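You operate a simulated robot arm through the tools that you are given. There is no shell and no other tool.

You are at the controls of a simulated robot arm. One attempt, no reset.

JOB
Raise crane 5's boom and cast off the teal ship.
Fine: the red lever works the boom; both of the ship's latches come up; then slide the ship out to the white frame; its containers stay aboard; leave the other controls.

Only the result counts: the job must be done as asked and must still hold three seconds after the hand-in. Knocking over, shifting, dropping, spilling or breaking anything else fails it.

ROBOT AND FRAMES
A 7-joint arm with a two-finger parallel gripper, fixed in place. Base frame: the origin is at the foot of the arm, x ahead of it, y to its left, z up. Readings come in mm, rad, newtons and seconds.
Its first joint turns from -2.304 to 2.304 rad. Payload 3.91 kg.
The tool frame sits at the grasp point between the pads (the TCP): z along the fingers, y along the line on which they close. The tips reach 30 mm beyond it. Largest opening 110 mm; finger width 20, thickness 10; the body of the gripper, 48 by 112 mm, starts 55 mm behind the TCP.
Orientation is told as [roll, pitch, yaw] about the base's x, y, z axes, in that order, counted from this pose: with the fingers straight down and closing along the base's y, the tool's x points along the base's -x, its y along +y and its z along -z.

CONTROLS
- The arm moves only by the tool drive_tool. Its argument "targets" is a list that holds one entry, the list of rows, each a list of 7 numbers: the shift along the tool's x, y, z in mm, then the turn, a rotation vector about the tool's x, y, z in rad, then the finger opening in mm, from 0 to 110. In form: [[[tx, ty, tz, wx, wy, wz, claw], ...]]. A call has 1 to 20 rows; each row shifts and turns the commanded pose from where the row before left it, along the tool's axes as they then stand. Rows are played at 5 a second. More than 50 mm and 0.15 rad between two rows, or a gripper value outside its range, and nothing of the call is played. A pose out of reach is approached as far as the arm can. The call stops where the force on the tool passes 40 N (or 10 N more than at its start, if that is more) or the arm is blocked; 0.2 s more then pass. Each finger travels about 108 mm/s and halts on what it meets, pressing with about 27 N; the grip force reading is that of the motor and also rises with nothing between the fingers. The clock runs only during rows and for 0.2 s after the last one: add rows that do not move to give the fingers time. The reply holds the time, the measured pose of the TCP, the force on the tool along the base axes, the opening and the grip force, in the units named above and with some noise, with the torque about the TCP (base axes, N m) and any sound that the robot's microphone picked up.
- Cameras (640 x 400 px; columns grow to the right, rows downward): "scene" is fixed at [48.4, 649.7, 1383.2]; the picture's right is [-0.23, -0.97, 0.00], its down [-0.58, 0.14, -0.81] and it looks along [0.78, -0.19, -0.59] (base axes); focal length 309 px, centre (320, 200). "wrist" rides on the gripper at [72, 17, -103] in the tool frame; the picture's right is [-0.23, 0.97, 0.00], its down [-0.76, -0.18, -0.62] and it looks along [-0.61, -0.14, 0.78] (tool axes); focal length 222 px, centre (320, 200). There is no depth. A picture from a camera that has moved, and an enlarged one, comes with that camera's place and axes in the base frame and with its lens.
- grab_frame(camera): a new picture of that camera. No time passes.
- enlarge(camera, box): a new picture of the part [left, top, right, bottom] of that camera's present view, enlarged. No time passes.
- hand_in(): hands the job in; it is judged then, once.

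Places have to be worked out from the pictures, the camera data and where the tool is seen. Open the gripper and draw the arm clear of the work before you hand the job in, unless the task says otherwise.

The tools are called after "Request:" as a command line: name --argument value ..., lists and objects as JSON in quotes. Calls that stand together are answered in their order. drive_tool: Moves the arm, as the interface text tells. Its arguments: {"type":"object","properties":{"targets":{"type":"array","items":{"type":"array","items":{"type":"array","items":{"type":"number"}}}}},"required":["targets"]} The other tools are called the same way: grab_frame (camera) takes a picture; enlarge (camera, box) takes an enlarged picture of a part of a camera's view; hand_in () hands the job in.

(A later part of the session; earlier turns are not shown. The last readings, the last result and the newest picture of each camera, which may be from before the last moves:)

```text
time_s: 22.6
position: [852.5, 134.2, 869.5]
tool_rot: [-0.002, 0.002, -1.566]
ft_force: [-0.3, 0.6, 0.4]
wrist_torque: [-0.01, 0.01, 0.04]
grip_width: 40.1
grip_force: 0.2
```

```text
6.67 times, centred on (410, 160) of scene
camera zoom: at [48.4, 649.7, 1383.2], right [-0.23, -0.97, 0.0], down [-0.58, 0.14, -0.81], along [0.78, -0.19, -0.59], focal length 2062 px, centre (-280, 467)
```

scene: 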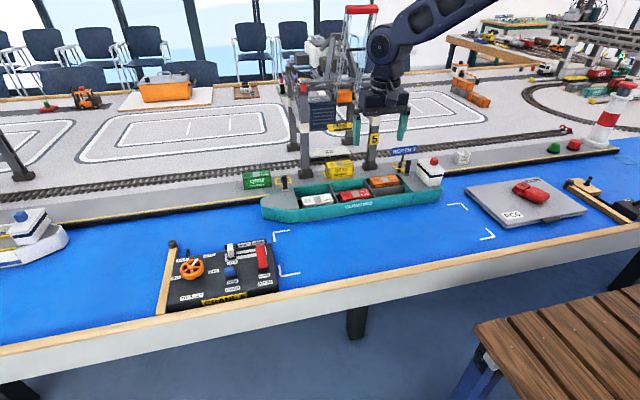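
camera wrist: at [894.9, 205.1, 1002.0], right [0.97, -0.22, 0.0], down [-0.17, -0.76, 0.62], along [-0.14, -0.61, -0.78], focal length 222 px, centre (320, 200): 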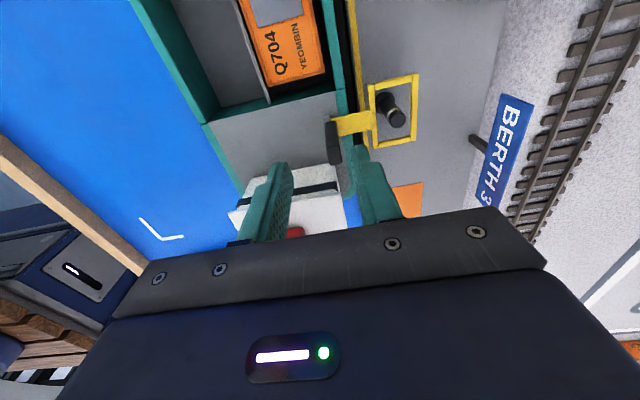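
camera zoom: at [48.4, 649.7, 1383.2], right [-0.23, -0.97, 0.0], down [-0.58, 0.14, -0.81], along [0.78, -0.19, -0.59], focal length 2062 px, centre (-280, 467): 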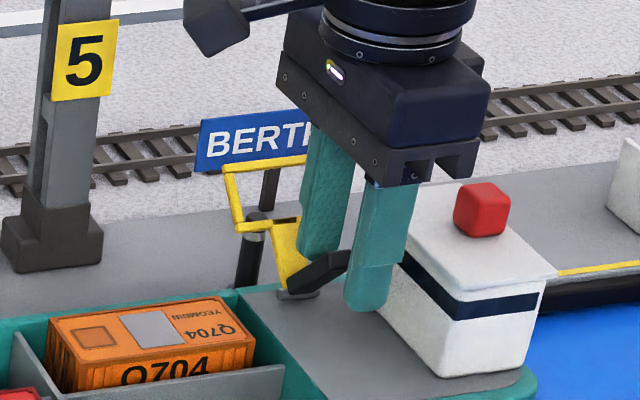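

The latch swung readily; the hoop is up and the handle leans inward. I continue gently along the arc to bring it to its stop.

Request:
drive_tool --targets '[[[0, -5, 4, 0, 0, 0, 40], [0, -5, 4, 0, 0, 0, 40], [0, -4, 6, 0, 0, 0, 40], [0, -2, 5, 0, 0, 0, 40], [0, 0, 0, 0, 0, 0, 40]]]'

Request:
enlarge --camera "wrist" --box '[250, 90, 430, 220]'

Request:
enlarge --camera "scene" --box '[370, 130, 450, 190]'

```text
time_s: 23.8
position: [836.0, 133.5, 850.8]
tool_rot: [-0.002, 0.002, -1.567]
ft_force: [0.4, -0.4, 0.2]
wrist_torque: [0.01, 0.03, 0.02]
grip_width: 39.8
grip_force: 0.0
```

```text
3.08 times, centred on (340, 155) of wrist
camera zoom: at [852.6, 204.9, 953.6], right [0.97, -0.22, 0.0], down [-0.17, -0.76, 0.62], along [-0.14, -0.61, -0.78], focal length 684 px, centre (258, 338)
```

zoom: 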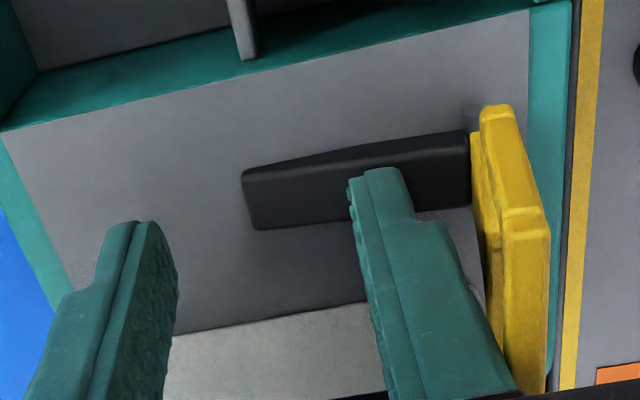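

```text
6.67 times, centred on (410, 160) of scene
camera zoom: at [48.4, 649.7, 1383.2], right [-0.23, -0.97, 0.0], down [-0.58, 0.14, -0.81], along [0.78, -0.19, -0.59], focal length 2062 px, centre (-280, 467)
```

zoom: 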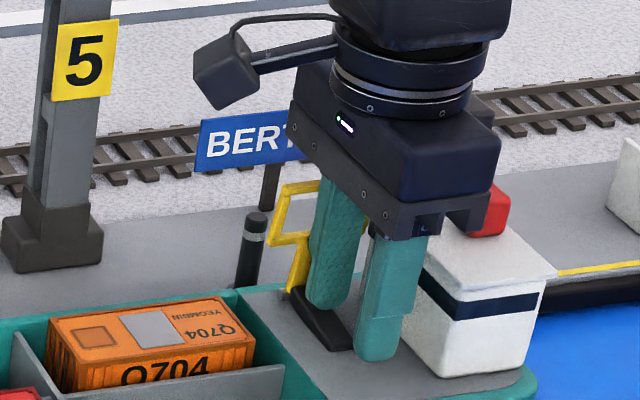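

The right latch lies fully open (handle flat, hoop upright). I rise straight up, retract to x≈700 and cross over to the left latch side, staying clear of the crane.

Request:
drive_tool --targets '[[[0, 0, -38, 0, 0, 0, 40], [0, 0, -38, 0, 0, 0, 40], [0, 0, -38, 0, 0, 0, 40], [0, 0, -38, 0, 0, 0, 20], [0, -34, 0, 0, 0, 0, 0], [0, -34, 0, 0, 0, 0, 0], [0, -34, 0, 0, 0, 0, 0], [0, -34, 0, 0, 0, 0, 0], [43, 0, 0, 0, 0, 0, 0], [43, 0, 0, 0, 0, 0, 0], [43, 0, 0, 0, 0, 0, 0], [43, 0, 0, 0, 0, 0, 0], [43, 0, 0, 0, 0, 0, 0], [43, 0, 0, 0, 0, 0, 0], [43, 0, 0, 0, 0, 0, 0], [43, 0, 0, 0, 0, 0, 0], [43, 0, 0, 0, 0, 0, 0], [43, 0, 0, 0, 0, 0, 0], [0, 0, 0, 0, 0, 0, 0]]]'

Request:
grab_frame --camera "wrist"

Request:
grab_frame --camera "scene"

Request:
enlarge --camera "scene" --box '[370, 130, 450, 190]'

```text
time_s: 27.8
position: [697.4, 563.5, 1003.1]
tool_rot: [-0.003, 0.003, -1.567]
ft_force: [-0.2, -0.4, 0.0]
wrist_torque: [0.0, -0.01, 0.03]
grip_width: 0.2
grip_force: 26.7
```

```text
taken
camera wrist: at [714.7, 635.0, 1105.9], right [0.97, -0.22, 0.0], down [-0.17, -0.76, 0.62], along [-0.14, -0.61, -0.78], focal length 222 px, centre (320, 200)
```

wrist: 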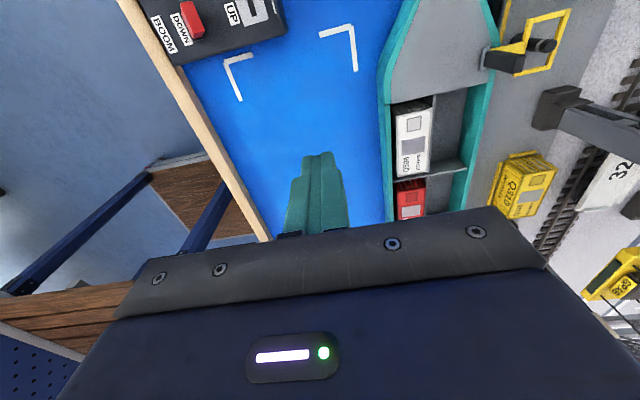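

```text
taken
```

scene: 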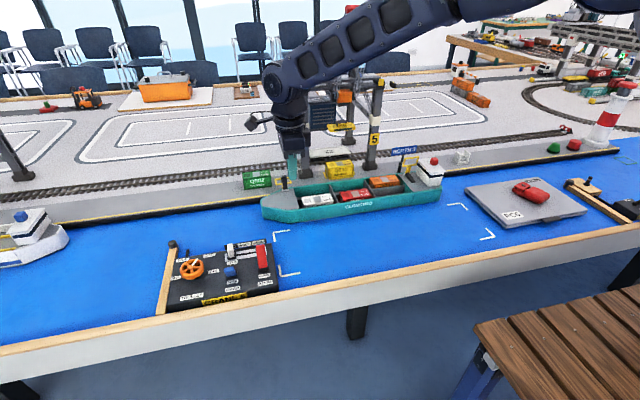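

```text
6.67 times, centred on (410, 160) of scene
camera zoom: at [48.4, 649.7, 1383.2], right [-0.23, -0.97, 0.0], down [-0.58, 0.14, -0.81], along [0.78, -0.19, -0.59], focal length 2062 px, centre (-280, 467)
```

zoom: 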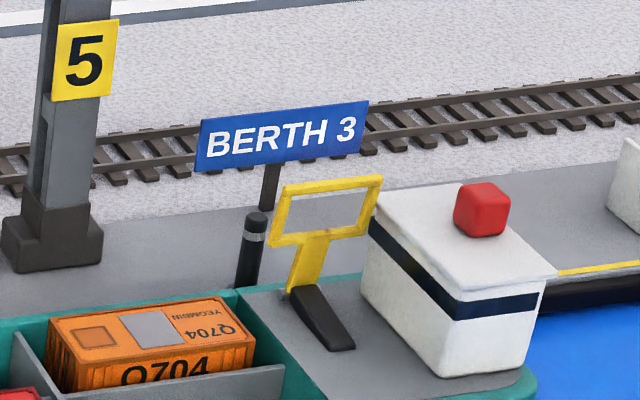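

The right latch stays up. I zoom the wrist view on the frame's bow corners, the ship's bow and the left latch to measure.

Request:
enlarge --camera "wrist" --box '[200, 0, 400, 125]'

Request:
enlarge --camera "wrist" --box '[370, 0, 600, 144]'

```text
3.20 times, centred on (300, 62) of wrist
camera zoom: at [714.7, 635.0, 1105.9], right [0.97, -0.22, 0.0], down [-0.17, -0.76, 0.62], along [-0.14, -0.61, -0.78], focal length 711 px, centre (384, 640)
```

zoom: 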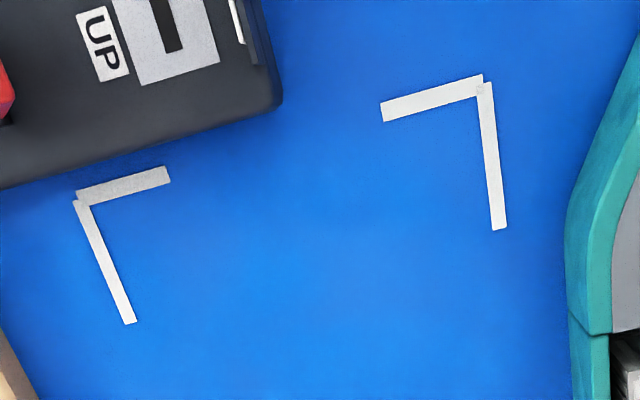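

```text
2.78 times, centred on (485, 72) of wrist
camera zoom: at [714.7, 635.0, 1105.9], right [0.97, -0.22, 0.0], down [-0.17, -0.76, 0.62], along [-0.14, -0.61, -0.78], focal length 617 px, centre (-138, 556)
```

zoom: 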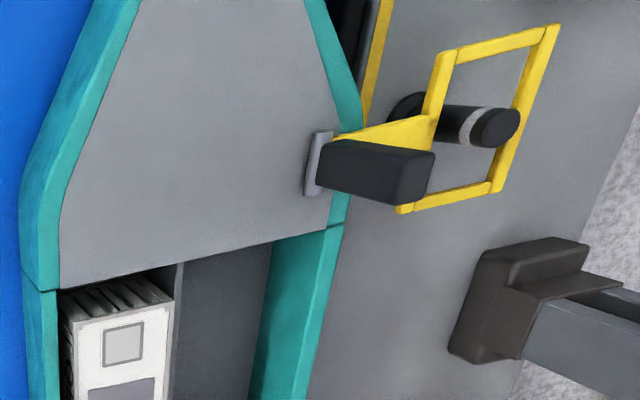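

The frame outer corners come out at x≈579–750, y≈−5–626 (water z≈759), and the ship at x≈768–904, y≈48–648, so it must go about (−171, −37) mm. The left latch handle top is at about (890, 565, 860), beyond the straight-down reach, so I tilt the tool outward by 0.6 rad here first.

Request:
drive_tool --targets '[[[0, 0, 0, -0.15, 0, 0, 0], [0, 0, 0, -0.15, 0, 0, 0], [0, 0, 0, -0.15, 0, 0, 0], [0, 0, 0, -0.15, 0, 0, 0], [0, 0, 0, 0, 0, 0, 0]]]'

Request:
grab_frame --camera "scene"

```text
time_s: 29.0
position: [699.0, 562.9, 1004.4]
tool_rot: [0.597, 0.001, -1.567]
ft_force: [-1.1, -0.3, 0.4]
wrist_torque: [0.02, 0.05, 0.02]
grip_width: 0.0
grip_force: 26.6
```

```text
taken
```

scene: 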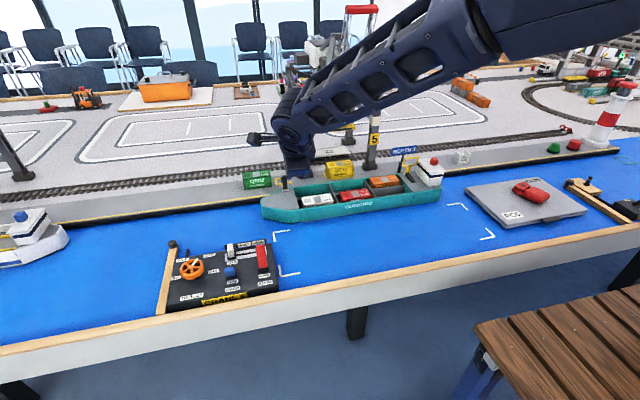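

The tilt is in place (fingers now point outward and down). I extend over the left latch to about (900, 565, 932), still above the handle.

Request:
drive_tool --targets '[[[0.4, 25, 34.6, 0, 0, 0, 0], [0.4, 25, 34.6, 0, 0, 0, 0], [0.4, 25, 34.6, 0, 0, 0, 0], [0.4, 25, 34.6, 0, 0, 0, 0], [0.4, 25, 34.6, 0, 0, 0, 0], [0, 0, 0, 0, 0, 0, 0], [0, 0, 0, 0, 0, 0, 0]]]'

Request:
grab_frame --camera "wrist"

Request:
enlarge --camera "scene" --box '[240, 120, 340, 220]'

```text
time_s: 30.6
position: [898.9, 568.0, 929.5]
tool_rot: [0.597, 0.002, -1.568]
ft_force: [0.2, 0.2, 0.4]
wrist_torque: [-0.03, 0.0, 0.02]
grip_width: 0.1
grip_force: 26.9
```

```text
taken
camera wrist: at [854.2, 638.3, 1024.3], right [0.81, -0.23, 0.55], down [-0.49, -0.76, 0.41], along [0.32, -0.6, -0.73], focal length 222 px, centre (320, 200)
```

wrist: 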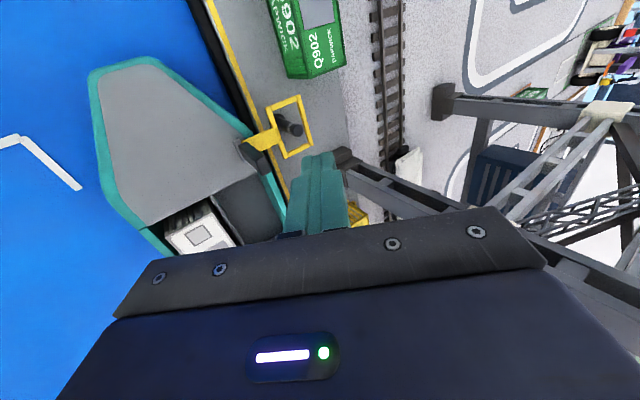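

```text
4.00 times, centred on (290, 170) of scene
camera zoom: at [48.4, 649.7, 1383.2], right [-0.23, -0.97, 0.0], down [-0.58, 0.14, -0.81], along [0.78, -0.19, -0.59], focal length 1238 px, centre (440, 320)
```

zoom: 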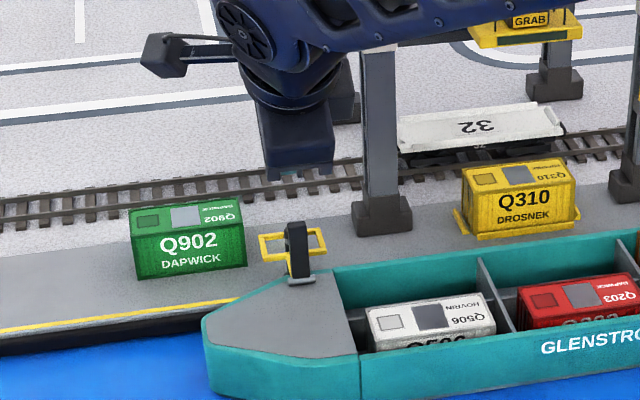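

The pose is reachable, and the fingertips hover above and just beyond the handle. I zoom the wrist view before lowering.

Request:
enlarge --camera "wrist" --box '[220, 80, 360, 240]'

```text
2.50 times, centred on (290, 160) of wrist
camera zoom: at [854.2, 638.3, 1024.3], right [0.81, -0.23, 0.55], down [-0.49, -0.76, 0.41], along [0.32, -0.6, -0.73], focal length 555 px, centre (395, 300)
```

zoom: 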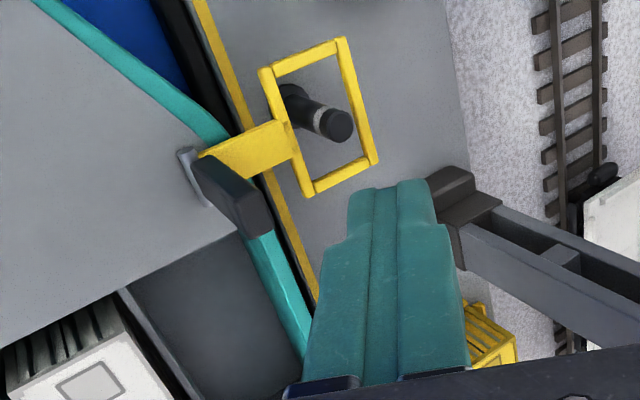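

The handle top checks out at (887–890, 565, 860). I lower the tilted fingertips straight down behind it.

Request:
drive_tool --targets '[[[-2.5, -9, 13.2, 0, 0, 0, 0], [0, -9, 13.2, 0, 0, 0, 0], [0, -9, 13.2, 0, 0, 0, 0], [0, 0, 0, 0, 0, 0, 0]]]'

Request:
enlarge --camera "wrist" --box '[220, 80, 360, 240]'

Request:
enlarge --camera "scene" --box '[250, 140, 330, 210]'

```text
time_s: 31.6
position: [900.9, 563.3, 882.8]
tool_rot: [0.597, 0.003, -1.566]
ft_force: [-0.6, 0.5, 0.3]
wrist_torque: [0.0, -0.01, 0.01]
grip_width: 0.0
grip_force: 27.6
```

```text
2.50 times, centred on (290, 160) of wrist
camera zoom: at [855.1, 634.4, 977.4], right [0.81, -0.23, 0.55], down [-0.49, -0.76, 0.41], along [0.32, -0.6, -0.73], focal length 555 px, centre (395, 300)
```

zoom: 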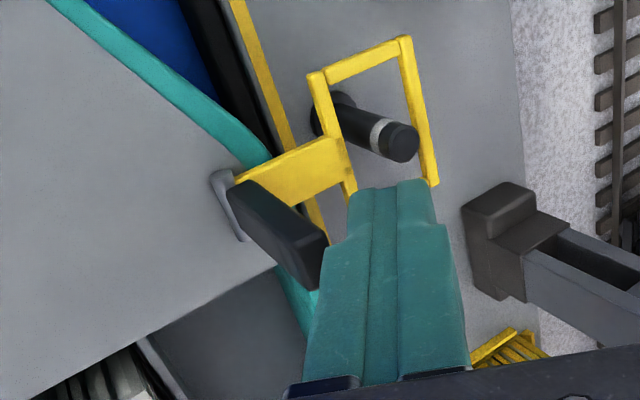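

```text
5.71 times, centred on (290, 175) of scene
camera zoom: at [48.4, 649.7, 1383.2], right [-0.23, -0.97, 0.0], down [-0.58, 0.14, -0.81], along [0.78, -0.19, -0.59], focal length 1768 px, centre (491, 343)
```

zoom: 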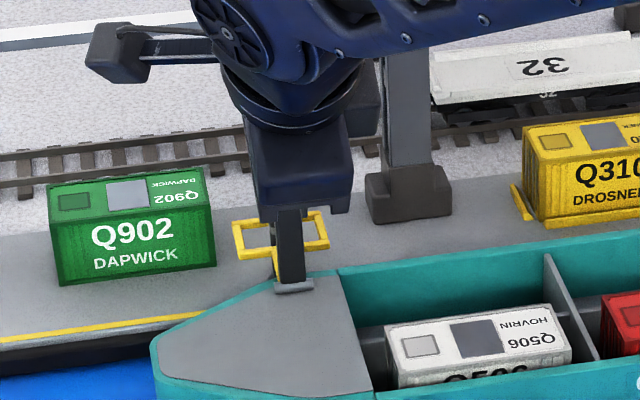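

The tips are behind the handle without contact. I pull toward −x along the arc, first half.

Request:
drive_tool --targets '[[[0, -5.8, -0.35, 0, 0, 0, 0], [0, -6.2, -3.3, 0, 0, 0, 0], [0, -6.2, -3.3, 0, 0, 0, 0], [0, -7.7, -2.95, 0, 0, 0, 0], [0, -7.7, -2.95, 0, 0, 0, 0], [0, 0, 0, 0, 0, 0, 0]]]'

Request:
enlarge --camera "wrist" --box '[220, 80, 360, 240]'

Request:
enlarge --camera "scene" --box '[250, 140, 330, 210]'

```text
time_s: 33.0
position: [865.5, 563.3, 877.7]
tool_rot: [0.596, 0.0, -1.567]
ft_force: [-0.5, -0.4, 0.5]
wrist_torque: [0.02, 0.0, 0.05]
grip_width: 0.3
grip_force: 27.5
```

```text
2.50 times, centred on (290, 160) of wrist
camera zoom: at [820.4, 634.9, 970.7], right [0.81, -0.23, 0.55], down [-0.49, -0.76, 0.41], along [0.32, -0.6, -0.73], focal length 555 px, centre (395, 300)
```

zoom: 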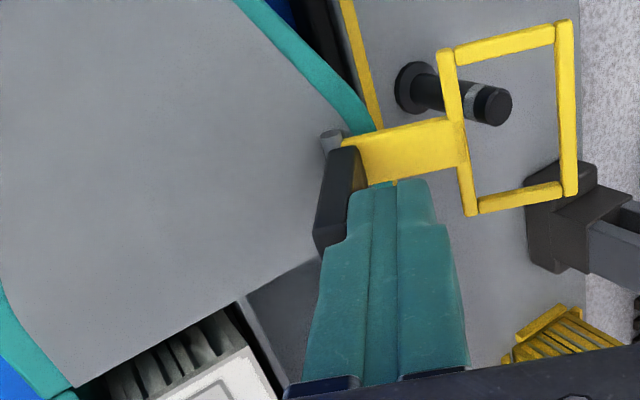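

```text
5.71 times, centred on (290, 175) of scene
camera zoom: at [48.4, 649.7, 1383.2], right [-0.23, -0.97, 0.0], down [-0.58, 0.14, -0.81], along [0.78, -0.19, -0.59], focal length 1768 px, centre (491, 343)
```

zoom: 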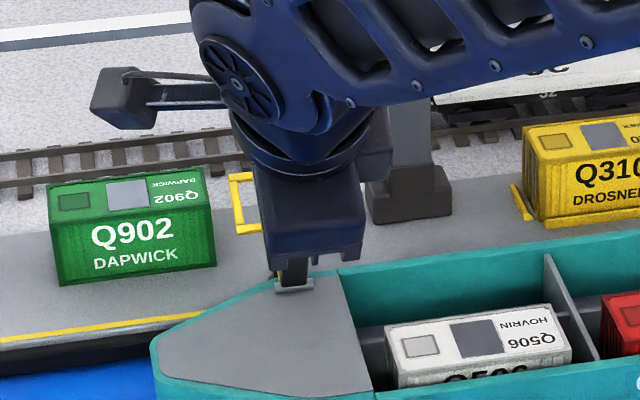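

The hoop is rising (handle about 30° over). I continue along the arc.

Request:
drive_tool --targets '[[[0, -8.2, 0.46, 0, 0, 0, 0], [0, -8.2, 0.46, 0, 0, 0, 0], [0, -7.25, 3.5, 0, 0, 0, 0], [0, -7.25, 3.5, 0, 0, 0, 0], [0, 0, 0, 0, 0, 0, 0]]]'

Request:
enlarge --camera "wrist" --box '[220, 80, 360, 240]'

Request:
enlarge --camera "scene" --box '[250, 140, 330, 210]'

```text
time_s: 34.2
position: [843.1, 562.8, 851.2]
tool_rot: [0.597, 0.0, -1.566]
ft_force: [0.8, -0.7, 0.0]
wrist_torque: [-0.01, 0.02, 0.03]
grip_width: 0.0
grip_force: 27.6
```

```text
2.50 times, centred on (290, 160) of wrist
camera zoom: at [799.7, 634.5, 945.8], right [0.81, -0.23, 0.55], down [-0.49, -0.76, 0.41], along [0.32, -0.6, -0.73], focal length 555 px, centre (395, 300)
```

zoom: 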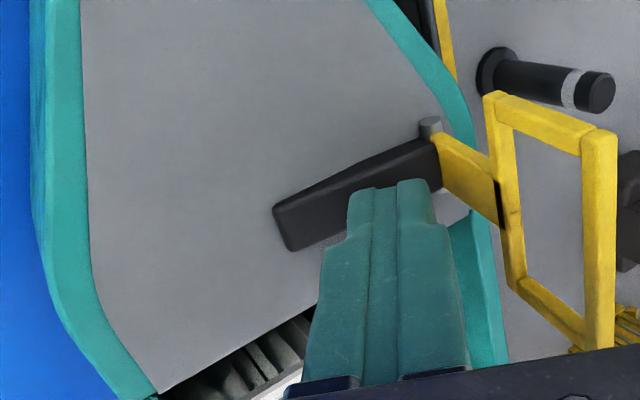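

```text
5.71 times, centred on (290, 175) of scene
camera zoom: at [48.4, 649.7, 1383.2], right [-0.23, -0.97, 0.0], down [-0.58, 0.14, -0.81], along [0.78, -0.19, -0.59], focal length 1768 px, centre (491, 343)
```

zoom: 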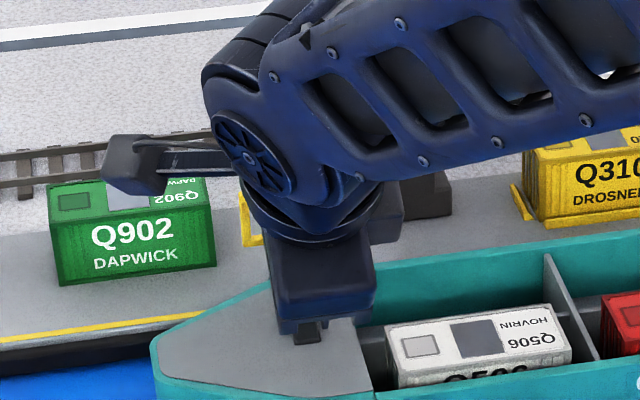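

The handle now lies flat on the deck and its hoop stands up. I withdraw along the tool axis and check that both latches stay open.

Request:
drive_tool --targets '[[[0, 0, -30, 0, 0, 0, 0], [0, 0, -45, 0, 0, 0, 0], [0, 0, -45, 0, 0, 0, 0], [0, 0, -45, 0, 0, 0, 0], [0, 0, 0, 0.15, 0, 0, 0], [0, 0, 0, 0.15, 0, 0, 0], [0, 0, 0, 0.15, 0, 0, 0], [0, 0, 0, 0.147, 0, 0, 0], [0, 0, 0, 0, 0, 0, 0]]]'

Request:
grab_frame --camera "scene"

Request:
enlarge --camera "scene" --box '[240, 130, 340, 230]'

Request:
grab_frame --camera "wrist"

```text
time_s: 36.2
position: [749.9, 563.8, 988.3]
tool_rot: [-0.003, 0.002, -1.567]
ft_force: [1.1, 0.4, 0.1]
wrist_torque: [0.03, -0.04, 0.02]
grip_width: 0.0
grip_force: 26.9
```

```text
taken
```

scene: 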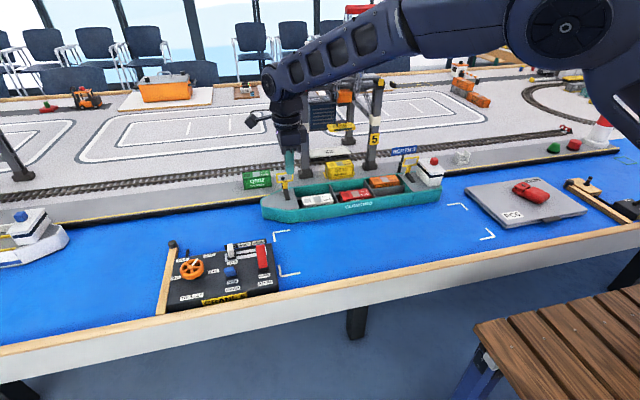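

```text
4.00 times, centred on (290, 180) of scene
camera zoom: at [48.4, 649.7, 1383.2], right [-0.23, -0.97, 0.0], down [-0.58, 0.14, -0.81], along [0.78, -0.19, -0.59], focal length 1238 px, centre (440, 280)
```

zoom: 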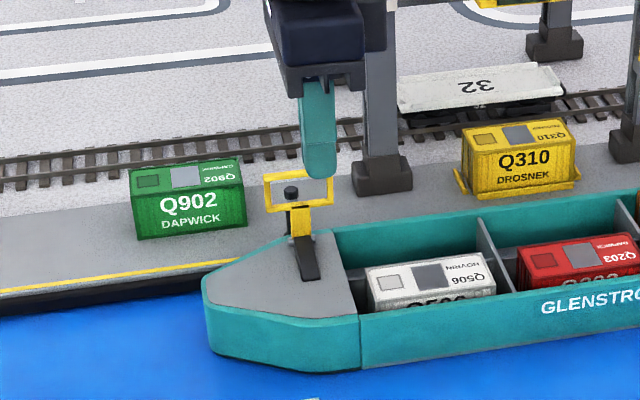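

```text
taken
camera wrist: at [767.2, 634.1, 1090.7], right [0.97, -0.22, 0.0], down [-0.17, -0.76, 0.62], along [-0.14, -0.61, -0.78], focal length 222 px, centre (320, 200)
```

wrist: 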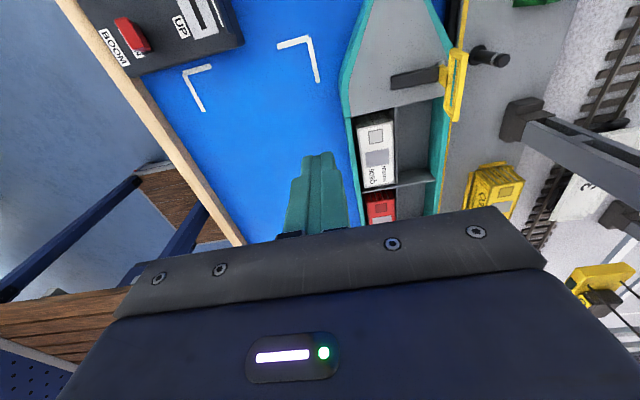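

Both latches are up and staying up. For the slide I plan to use the empty near-right hold cell (about y 163–288, x 785–836): spreading the fingers inside it gives a firm hold on the ship. I back off, turn the gripper back to yaw 0 and move above that cell.

Request:
drive_tool --targets '[[[0, -45, 0, 0, 0, 0, 0], [0, 0, 0, 0, 0, -0.15, 0], [0, 0, 0, 0, 0, -0.15, 0], [0, 0, 0, 0, 0, -0.15, 0], [0, 0, 0, 0, 0, -0.15, 0], [0, 0, 0, 0, 0, -0.15, 0], [0, 0, 0, 0, 0, -0.15, 0], [0, 0, 0, 0, 0, -0.15, 0], [0, 0, 0, 0, 0, -0.15, 0], [0, 0, 0, 0, 0, -0.15, 0], [0, 0, 0, 0, 0, -0.15, 0], [0, 0, 0, 0, 0, -0.067, 0], [0, 0, 0, 0, 0, 0, 0]]]'

Request:
grab_frame --camera "wrist"

```text
time_s: 39.0
position: [704.8, 563.5, 987.6]
tool_rot: [0.002, 0.0, -0.001]
ft_force: [-0.5, 0.0, -0.3]
wrist_torque: [0.0, 0.07, 0.03]
grip_width: 0.1
grip_force: 27.1
```

```text
taken
camera wrist: at [632.9, 578.2, 1090.9], right [0.23, 0.97, 0.0], down [0.76, -0.18, 0.62], along [0.61, -0.14, -0.78], focal length 222 px, centre (320, 200)
```

wrist: 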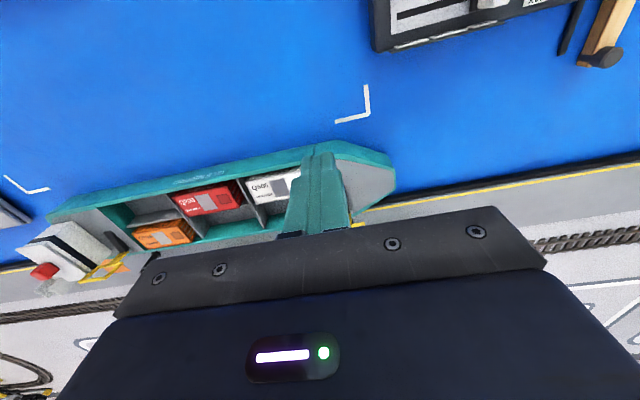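

Yaw is back to 0. I move along −y to y≈225 and out to x≈765, high above the ship.

Request:
drive_tool --targets '[[[0, -42, 0, 0, 0, 0, 60], [0, -42, 0, 0, 0, 0, 110], [0, -42, 0, 0, 0, 0, 110], [0, -42, 0, 0, 0, 0, 110], [0, -42, 0, 0, 0, 0, 110], [0, -42, 0, 0, 0, 0, 110], [0, -42, 0, 0, 0, 0, 110], [0, -44, 0, 0, 0, 0, 110], [-30, 0, 0, 0, 0, 0, 110], [-30, 0, 0, 0, 0, 0, 110], [0, 0, 0, 0, 0, 0, 110]]]'

Request:
grab_frame --camera "wrist"

Request:
grab_frame --camera "scene"

```text
time_s: 41.4
position: [764.3, 225.8, 987.4]
tool_rot: [0.001, 0.001, -0.001]
ft_force: [1.0, 0.1, 0.5]
wrist_torque: [0.01, 0.01, 0.03]
grip_width: 110.0
grip_force: 0.0
```

```text
taken
camera wrist: at [692.3, 241.2, 1090.3], right [0.23, 0.97, 0.0], down [0.76, -0.18, 0.62], along [0.61, -0.14, -0.78], focal length 222 px, centre (320, 200)
```

wrist: 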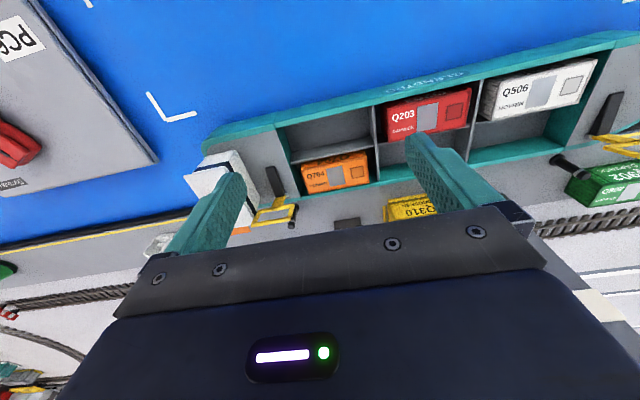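

```text
taken
```

scene: 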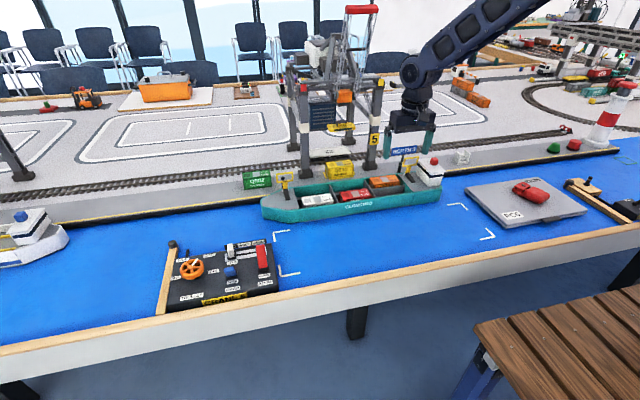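

I enlarge both views to locate the near-right cell's walls accurately.

Request:
enlarge --camera "wrist" --box '[180, 70, 400, 230]'

Request:
enlarge --camera "scene" --box '[360, 160, 450, 220]'

```text
2.50 times, centred on (290, 150) of wrist
camera zoom: at [692.3, 241.2, 1090.3], right [0.23, 0.97, 0.0], down [0.76, -0.18, 0.62], along [0.61, -0.14, -0.78], focal length 555 px, centre (395, 325)
```

zoom: 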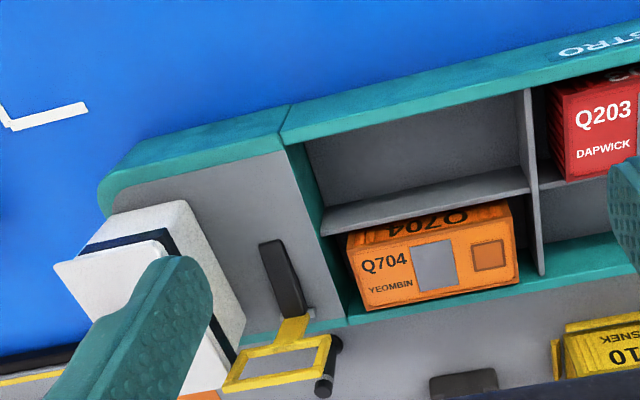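

```text
6.67 times, centred on (405, 190) of scene
camera zoom: at [48.4, 649.7, 1383.2], right [-0.23, -0.97, 0.0], down [-0.58, 0.14, -0.81], along [0.78, -0.19, -0.59], focal length 2062 px, centre (-247, 267)
```

zoom: 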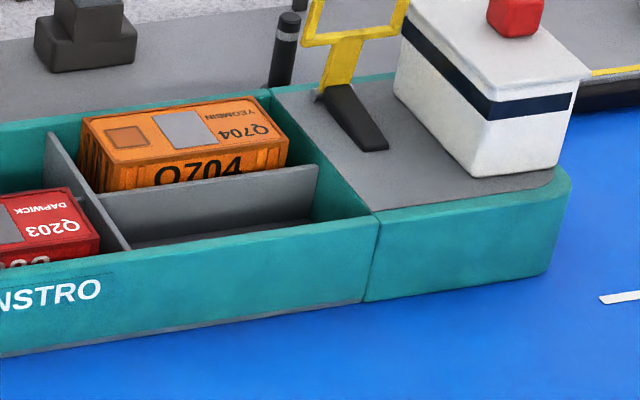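

The near-right cell spans about x 784–837, y 163–284, rim z≈808, floor ≈772; the ship's outline is x≈776–904, y≈52–647. I set the opening to 80 mm and lower to just above the rim, centred on the cell; I also check the frame's stern corners in the scene view.

Request:
drive_tool --targets '[[[-21, -1.2, 0, 0, 0, 0, 80], [-21, -1.2, 0, 0, 0, 0, 80], [0, 0, 40, 0, 0, 0, 80], [0, 0, 40, 0, 0, 0, 80], [0, 0, 40, 0, 0, 0, 80], [0, 0, 12, 0, 0, 0, 80], [0, 0, 0, 0, 0, 0, 80]]]'

Request:
enlarge --camera "wrist" --box '[200, 70, 460, 240]'

Request:
enlarge --camera "scene" --box '[350, 140, 450, 215]'

Request:
enlarge --camera "scene" --box '[430, 190, 510, 250]'

```text
time_s: 43.0
position: [808.0, 222.1, 855.8]
tool_rot: [0.002, 0.002, -0.003]
ft_force: [1.0, 0.4, 0.0]
wrist_torque: [0.03, -0.03, 0.02]
grip_width: 79.9
grip_force: 0.0
```

```text
2.35 times, centred on (330, 155) of wrist
camera zoom: at [736.5, 237.6, 958.9], right [0.23, 0.97, 0.0], down [0.76, -0.18, 0.62], along [0.61, -0.14, -0.78], focal length 523 px, centre (296, 306)
```

zoom: 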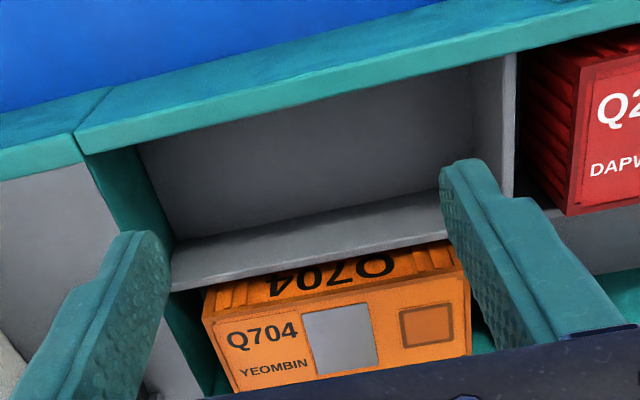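

```text
5.33 times, centred on (400, 178) of scene
camera zoom: at [48.4, 649.7, 1383.2], right [-0.23, -0.97, 0.0], down [-0.58, 0.14, -0.81], along [0.78, -0.19, -0.59], focal length 1650 px, centre (-107, 320)
```

zoom: 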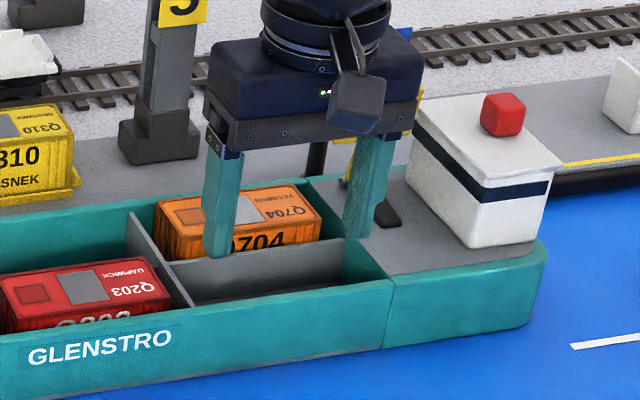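

```text
6.67 times, centred on (470, 220) of scene
camera zoom: at [48.4, 649.7, 1383.2], right [-0.23, -0.97, 0.0], down [-0.58, 0.14, -0.81], along [0.78, -0.19, -0.59], focal length 2062 px, centre (-680, 67)
```

zoom: 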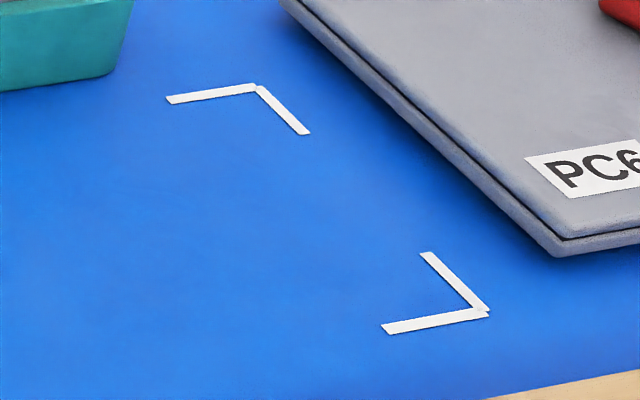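

The cell lies right below the fingers (x 783–836, y 162–284, floor ≈769), and the frame's outer limits are confirmed at x 579–751, y −6–626. I lower the tips to z≈784 inside the cell.

Request:
drive_tool --targets '[[[0, 1, 15, 0, 0, 0, 80], [0, 0, 15, 0, 0, 0, 80], [0, 0, 12, 0, 0, 0, 80], [0, 0, 0, 0, 0, 0, 80]]]'

Request:
enlarge --camera "wrist" --box '[200, 70, 460, 240]'

Request:
enlarge --camera "scene" --box '[350, 140, 450, 215]'

```text
time_s: 44.0
position: [808.4, 223.9, 814.4]
tool_rot: [0.004, 0.0, -0.002]
ft_force: [-0.7, -0.1, 1.0]
wrist_torque: [0.01, -0.01, -0.01]
grip_width: 79.7
grip_force: 0.1
```

```text
2.35 times, centred on (330, 155) of wrist
camera zoom: at [735.5, 239.2, 916.5], right [0.23, 0.97, 0.0], down [0.76, -0.18, 0.62], along [0.61, -0.14, -0.78], focal length 523 px, centre (296, 306)
```

zoom: 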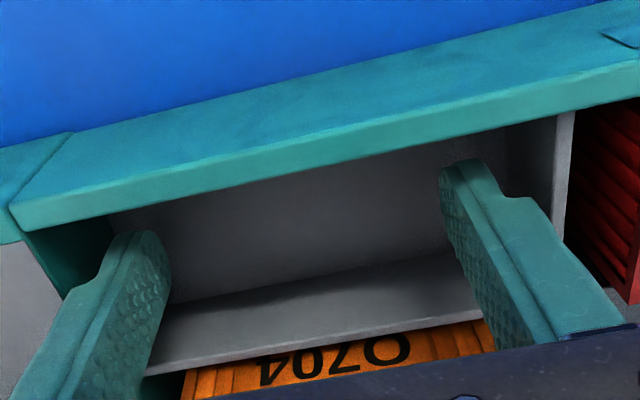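

```text
5.33 times, centred on (400, 178) of scene
camera zoom: at [48.4, 649.7, 1383.2], right [-0.23, -0.97, 0.0], down [-0.58, 0.14, -0.81], along [0.78, -0.19, -0.59], focal length 1650 px, centre (-107, 320)
```

zoom: 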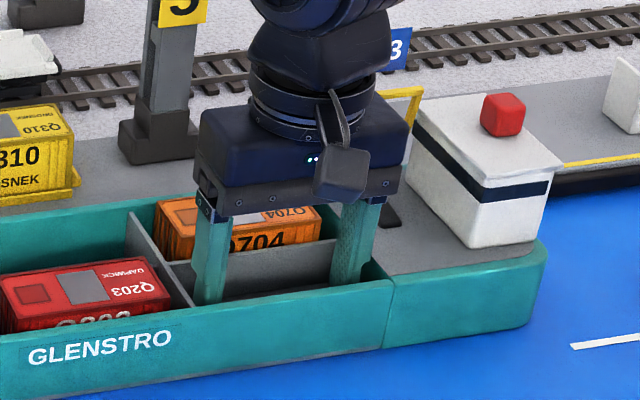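

The fingers are inside the cell with no contact. I shift 12 mm toward the near wall and then spread the fingers until they press on the two end walls of the cell.

Request:
drive_tool --targets '[[[6, 0, 0, 0, 0, 0, 80], [6, 0, 0, 0, 0, 0, 80], [0, 0, 0, 0, 0, 0, 90], [0, 0, 0, 0, 0, 0, 96], [0, 0, 0, 0, 0, 0, 102], [0, 0, 0, 0, 0, 0, 108], [0, 0, 0, 0, 0, 0, 110], [0, 0, 0, 0, 0, 0, 110]]]'

Request:
enlarge --camera "wrist" --box '[200, 70, 460, 240]'

Request:
enlarge --camera "scene" --box '[240, 130, 460, 260]'

```text
time_s: 45.8
position: [795.8, 224.8, 815.0]
tool_rot: [0.001, 0.001, -0.002]
ft_force: [-0.6, 5.2, 2.0]
wrist_torque: [0.0, 0.01, 0.1]
grip_width: 101.9
grip_force: 0.1
```

```text
2.35 times, centred on (330, 155) of wrist
camera zoom: at [723.2, 239.7, 916.6], right [0.23, 0.97, 0.0], down [0.76, -0.18, 0.62], along [0.61, -0.14, -0.78], focal length 523 px, centre (296, 306)
```

zoom: 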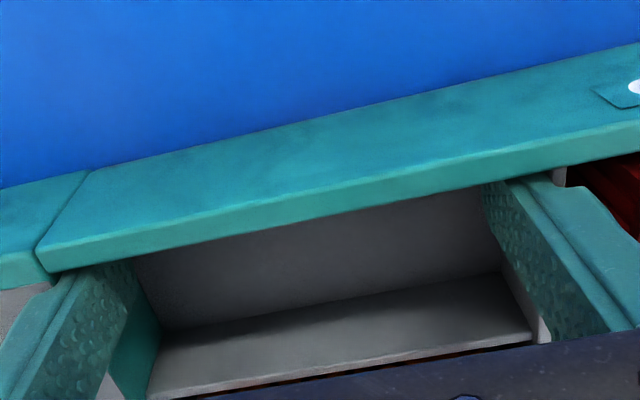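

```text
2.91 times, centred on (350, 195) of scene
camera zoom: at [48.4, 649.7, 1383.2], right [-0.23, -0.97, 0.0], down [-0.58, 0.14, -0.81], along [0.78, -0.19, -0.59], focal length 900 px, centre (233, 214)
```

zoom: 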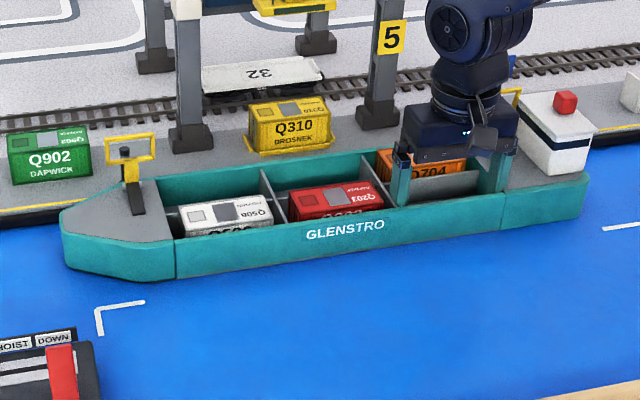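

The fingers hold at 102 mm opening, pressed against both cell ends. I drag the ship toward −x a little first to test how it follows.

Request:
drive_tool --targets '[[[5, 0, 0, 0, 0, 0, 110], [5, 0, 0, 0, 0, 0, 110], [5, 0, 0, 0, 0, 0, 110], [5, 0, 0, 0, 0, 0, 110], [5, 0, 0, 0, 0, 0, 110], [5, 0, 0, 0, 0, 0, 110], [0, 0, 0, 0, 0, 0, 110]]]'

Request:
enlarge --camera "scene" --box '[240, 130, 460, 260]'

Request:
enlarge --camera "wrist" --box '[200, 70, 460, 240]'

```text
time_s: 47.4
position: [764.4, 223.6, 814.1]
tool_rot: [0.001, 0.001, -0.001]
ft_force: [3.9, 1.2, -0.2]
wrist_torque: [-0.1, -0.06, -0.34]
grip_width: 101.9
grip_force: 0.2
```

```text
2.91 times, centred on (350, 195) of scene
camera zoom: at [48.4, 649.7, 1383.2], right [-0.23, -0.97, 0.0], down [-0.58, 0.14, -0.81], along [0.78, -0.19, -0.59], focal length 900 px, centre (233, 214)
```

zoom: 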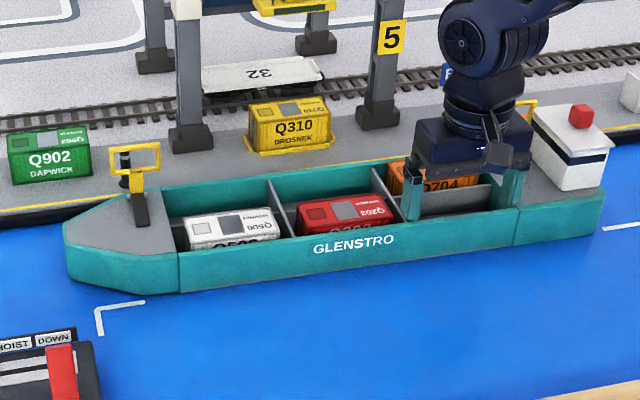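

```text
2.35 times, centred on (330, 155) of wrist
camera zoom: at [692.8, 239.5, 916.3], right [0.23, 0.97, 0.0], down [0.76, -0.18, 0.62], along [0.61, -0.14, -0.78], focal length 523 px, centre (296, 306)
```

zoom: 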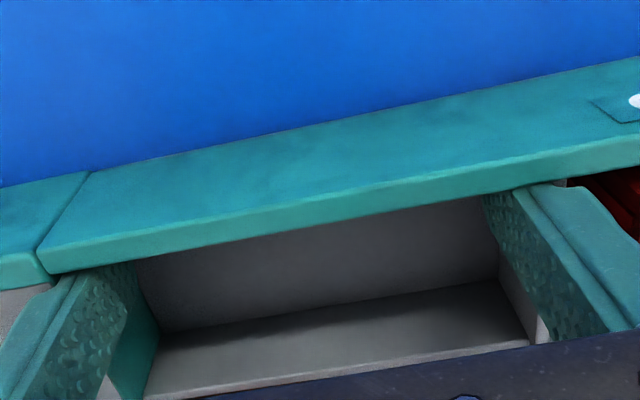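

The ship follows with only about 4 N drag and a slight bow lag (≈1.4°). I carry on diagonally toward the frame with a small yaw compensation, then re-measure.

Request:
drive_tool --targets '[[[7, -1.9, 0, 0, 0, -0.002, 110], [7, -1.9, 0, 0, 0, -0.002, 110], [7, -1.9, 0, 0, 0, -0.002, 110], [7, -1.9, 0, 0, 0, -0.002, 110], [7, -1.9, 0, 0, 0, -0.002, 110], [7, -1.9, 0, 0, 0, -0.002, 110], [7, -1.9, 0, 0, 0, -0.002, 110], [7, -1.9, 0, 0, 0, -0.002, 110], [7, -1.9, 0, 0, 0, -0.002, 110], [7, -1.9, 0, 0, 0, -0.002, 110], [7, -1.9, 0, 0, 0, -0.002, 110], [7, -1.9, 0, 0, 0, -0.002, 110], [0, 0, 0, 0, 0, 0, 110]]]'

Request:
enlarge --camera "scene" --box '[250, 140, 510, 300]'

Request:
enlarge --camera "wrist" --box '[200, 70, 460, 240]'

```text
time_s: 50.2
position: [681.3, 199.9, 813.9]
tool_rot: [0.002, 0.0, 0.019]
ft_force: [2.3, 0.7, 1.2]
wrist_torque: [-0.04, -0.03, -0.32]
grip_width: 101.6
grip_force: 0.1
```

```text
2.46 times, centred on (380, 220) of scene
camera zoom: at [48.4, 649.7, 1383.2], right [-0.23, -0.97, 0.0], down [-0.58, 0.14, -0.81], along [0.78, -0.19, -0.59], focal length 762 px, centre (172, 151)
```

zoom: 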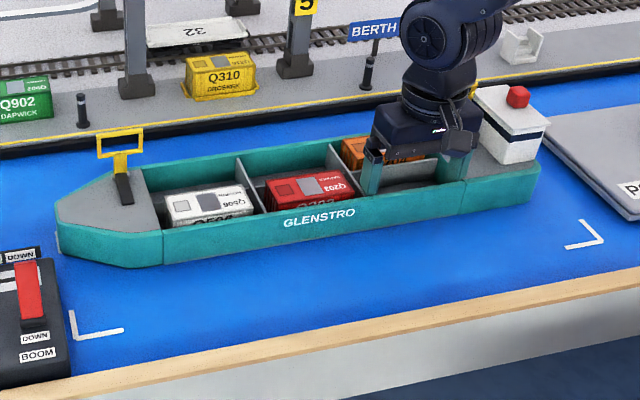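

```text
2.35 times, centred on (330, 155) of wrist
camera zoom: at [608.3, 214.2, 916.4], right [0.21, 0.98, 0.0], down [0.77, -0.16, 0.62], along [0.61, -0.13, -0.78], focal length 523 px, centre (296, 306)
```

zoom: 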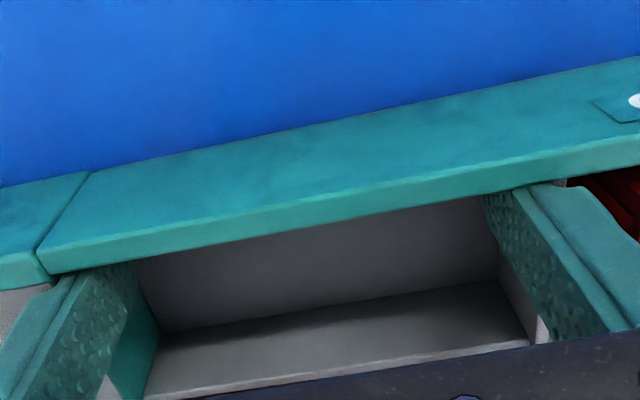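

The hold is stable and the ship is straight to within a fraction of a degree: its near waterline is at x≈664 at both ends. About −63 mm in x and −14 mm in y remain; I go most of that way.

Request:
drive_tool --targets '[[[7, -1.7, 0, 0, 0, 0, 110], [7, -1.7, 0, 0, 0, 0, 110], [7, -1.7, 0, 0, 0, 0, 110], [7, -1.7, 0, 0, 0, 0, 110], [7, -1.7, 0, 0, 0, 0, 110], [7, -1.7, 0, 0, 0, 0, 110], [7, -1.7, 0, 0, 0, 0, 110], [5, -1.0, 0, 0, 0, 0, 110], [0, 0, 0, 0, 0, 0, 110]]]'

Request:
enlarge --camera "scene" --box '[250, 160, 410, 290]'

Request:
enlarge --camera "scene" --box '[380, 160, 520, 260]'

Request:
grab_frame --camera "wrist"

```text
time_s: 52.2
position: [627.5, 187.0, 813.9]
tool_rot: [0.003, 0.001, 0.02]
ft_force: [7.5, 1.8, 9.8]
wrist_torque: [0.19, -0.15, -0.59]
grip_width: 102.0
grip_force: 0.1
```

```text
3.08 times, centred on (330, 225) of scene
camera zoom: at [48.4, 649.7, 1383.2], right [-0.23, -0.97, 0.0], down [-0.58, 0.14, -0.81], along [0.78, -0.19, -0.59], focal length 952 px, centre (289, 123)
```

zoom: 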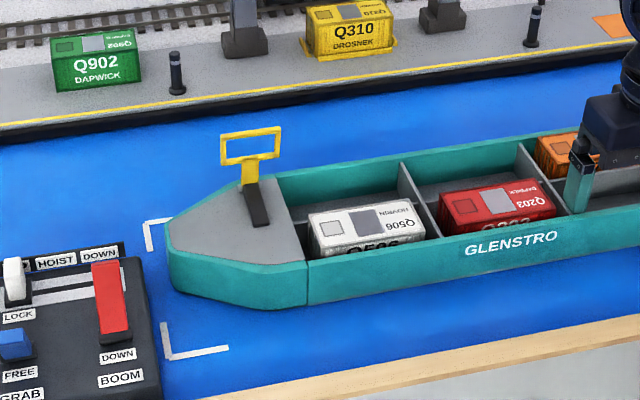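

```text
4.00 times, centred on (450, 210) of scene
camera zoom: at [48.4, 649.7, 1383.2], right [-0.23, -0.97, 0.0], down [-0.58, 0.14, -0.81], along [0.78, -0.19, -0.59], focal length 1238 px, centre (-200, 160)
```

zoom: 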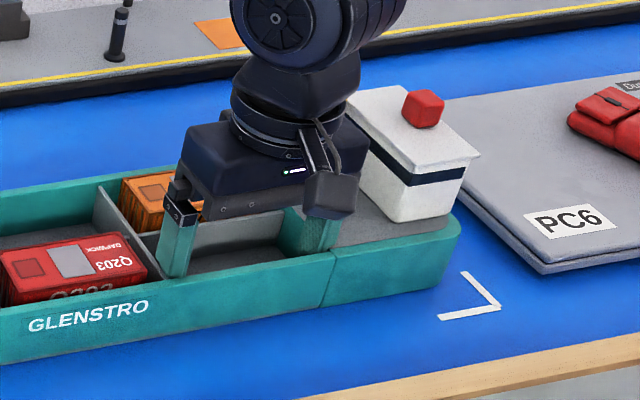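

```text
taken
camera wrist: at [554.8, 200.0, 915.8], right [0.21, 0.98, 0.0], down [0.77, -0.16, 0.62], along [0.61, -0.13, -0.78], focal length 222 px, centre (320, 200)
```

wrist: 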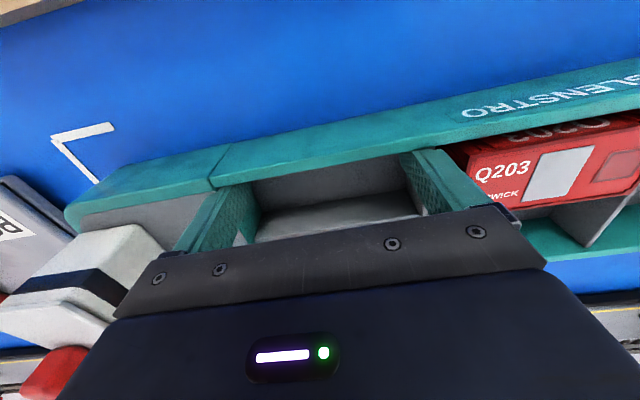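

The ship is nearly in: near waterline x≈608.6 (target ≈601), ship y≈20–614 (frame inner ≈2–618). About (−8, −7) mm remain; I make that final small move.

Request:
drive_tool --targets '[[[2, -1.6, 0, 0, 0, 0, 110], [2, -1.6, 0, 0, 0, 0, 110], [2, -1.6, 0, 0, 0, 0, 110], [2, -1.6, 0, 0, 0, 0, 110], [0, 0, 0, 0, 0, 0, 110], [0, 0, 0, 0, 0, 0, 110]]]'

Request:
enlarge --camera "scene" --box '[250, 200, 350, 280]'

Request:
enlarge --camera "scene" --box '[420, 180, 520, 260]'

Request:
enlarge --camera "wrist" --box '[0, 60, 260, 260]'

```text
time_s: 53.6
position: [619.9, 178.8, 814.4]
tool_rot: [0.002, 0.002, 0.02]
ft_force: [-1.0, 0.5, -4.2]
wrist_torque: [-0.01, 0.01, -0.16]
grip_width: 102.0
grip_force: 0.0
```

```text
5.00 times, centred on (300, 240) of scene
camera zoom: at [48.4, 649.7, 1383.2], right [-0.23, -0.97, 0.0], down [-0.58, 0.14, -0.81], along [0.78, -0.19, -0.59], focal length 1547 px, centre (420, 0)
```

zoom: 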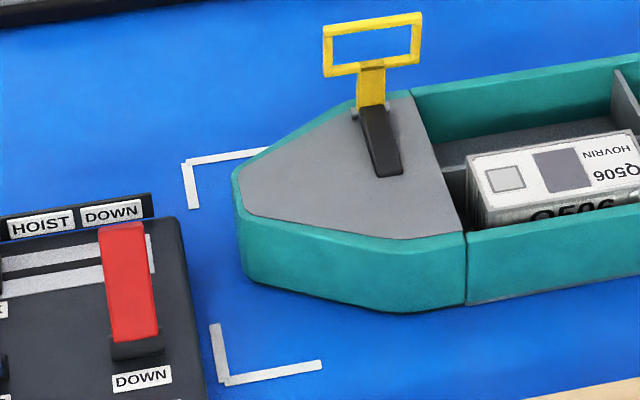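

```text
5.00 times, centred on (470, 220) of scene
camera zoom: at [48.4, 649.7, 1383.2], right [-0.23, -0.97, 0.0], down [-0.58, 0.14, -0.81], along [0.78, -0.19, -0.59], focal length 1547 px, centre (-430, 100)
```

zoom: 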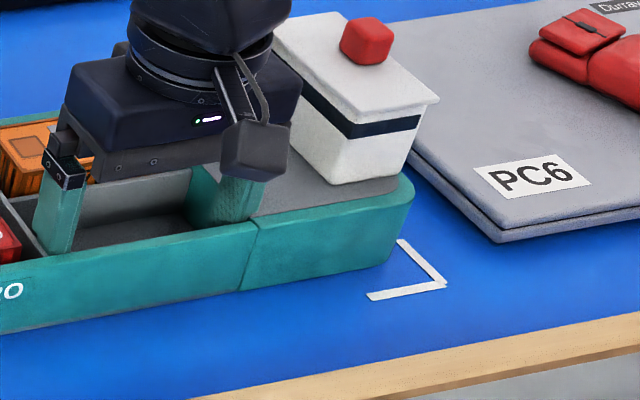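

```text
2.00 times, centred on (130, 160) of wrist
camera zoom: at [547.1, 193.3, 916.3], right [0.21, 0.98, 0.0], down [0.77, -0.16, 0.62], along [0.61, -0.13, -0.78], focal length 444 px, centre (700, 280)
```

zoom: 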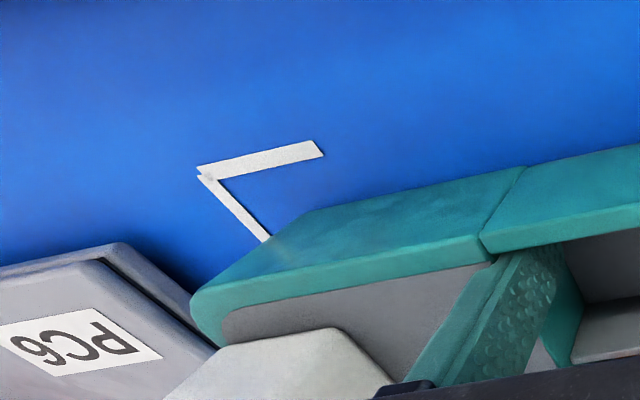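

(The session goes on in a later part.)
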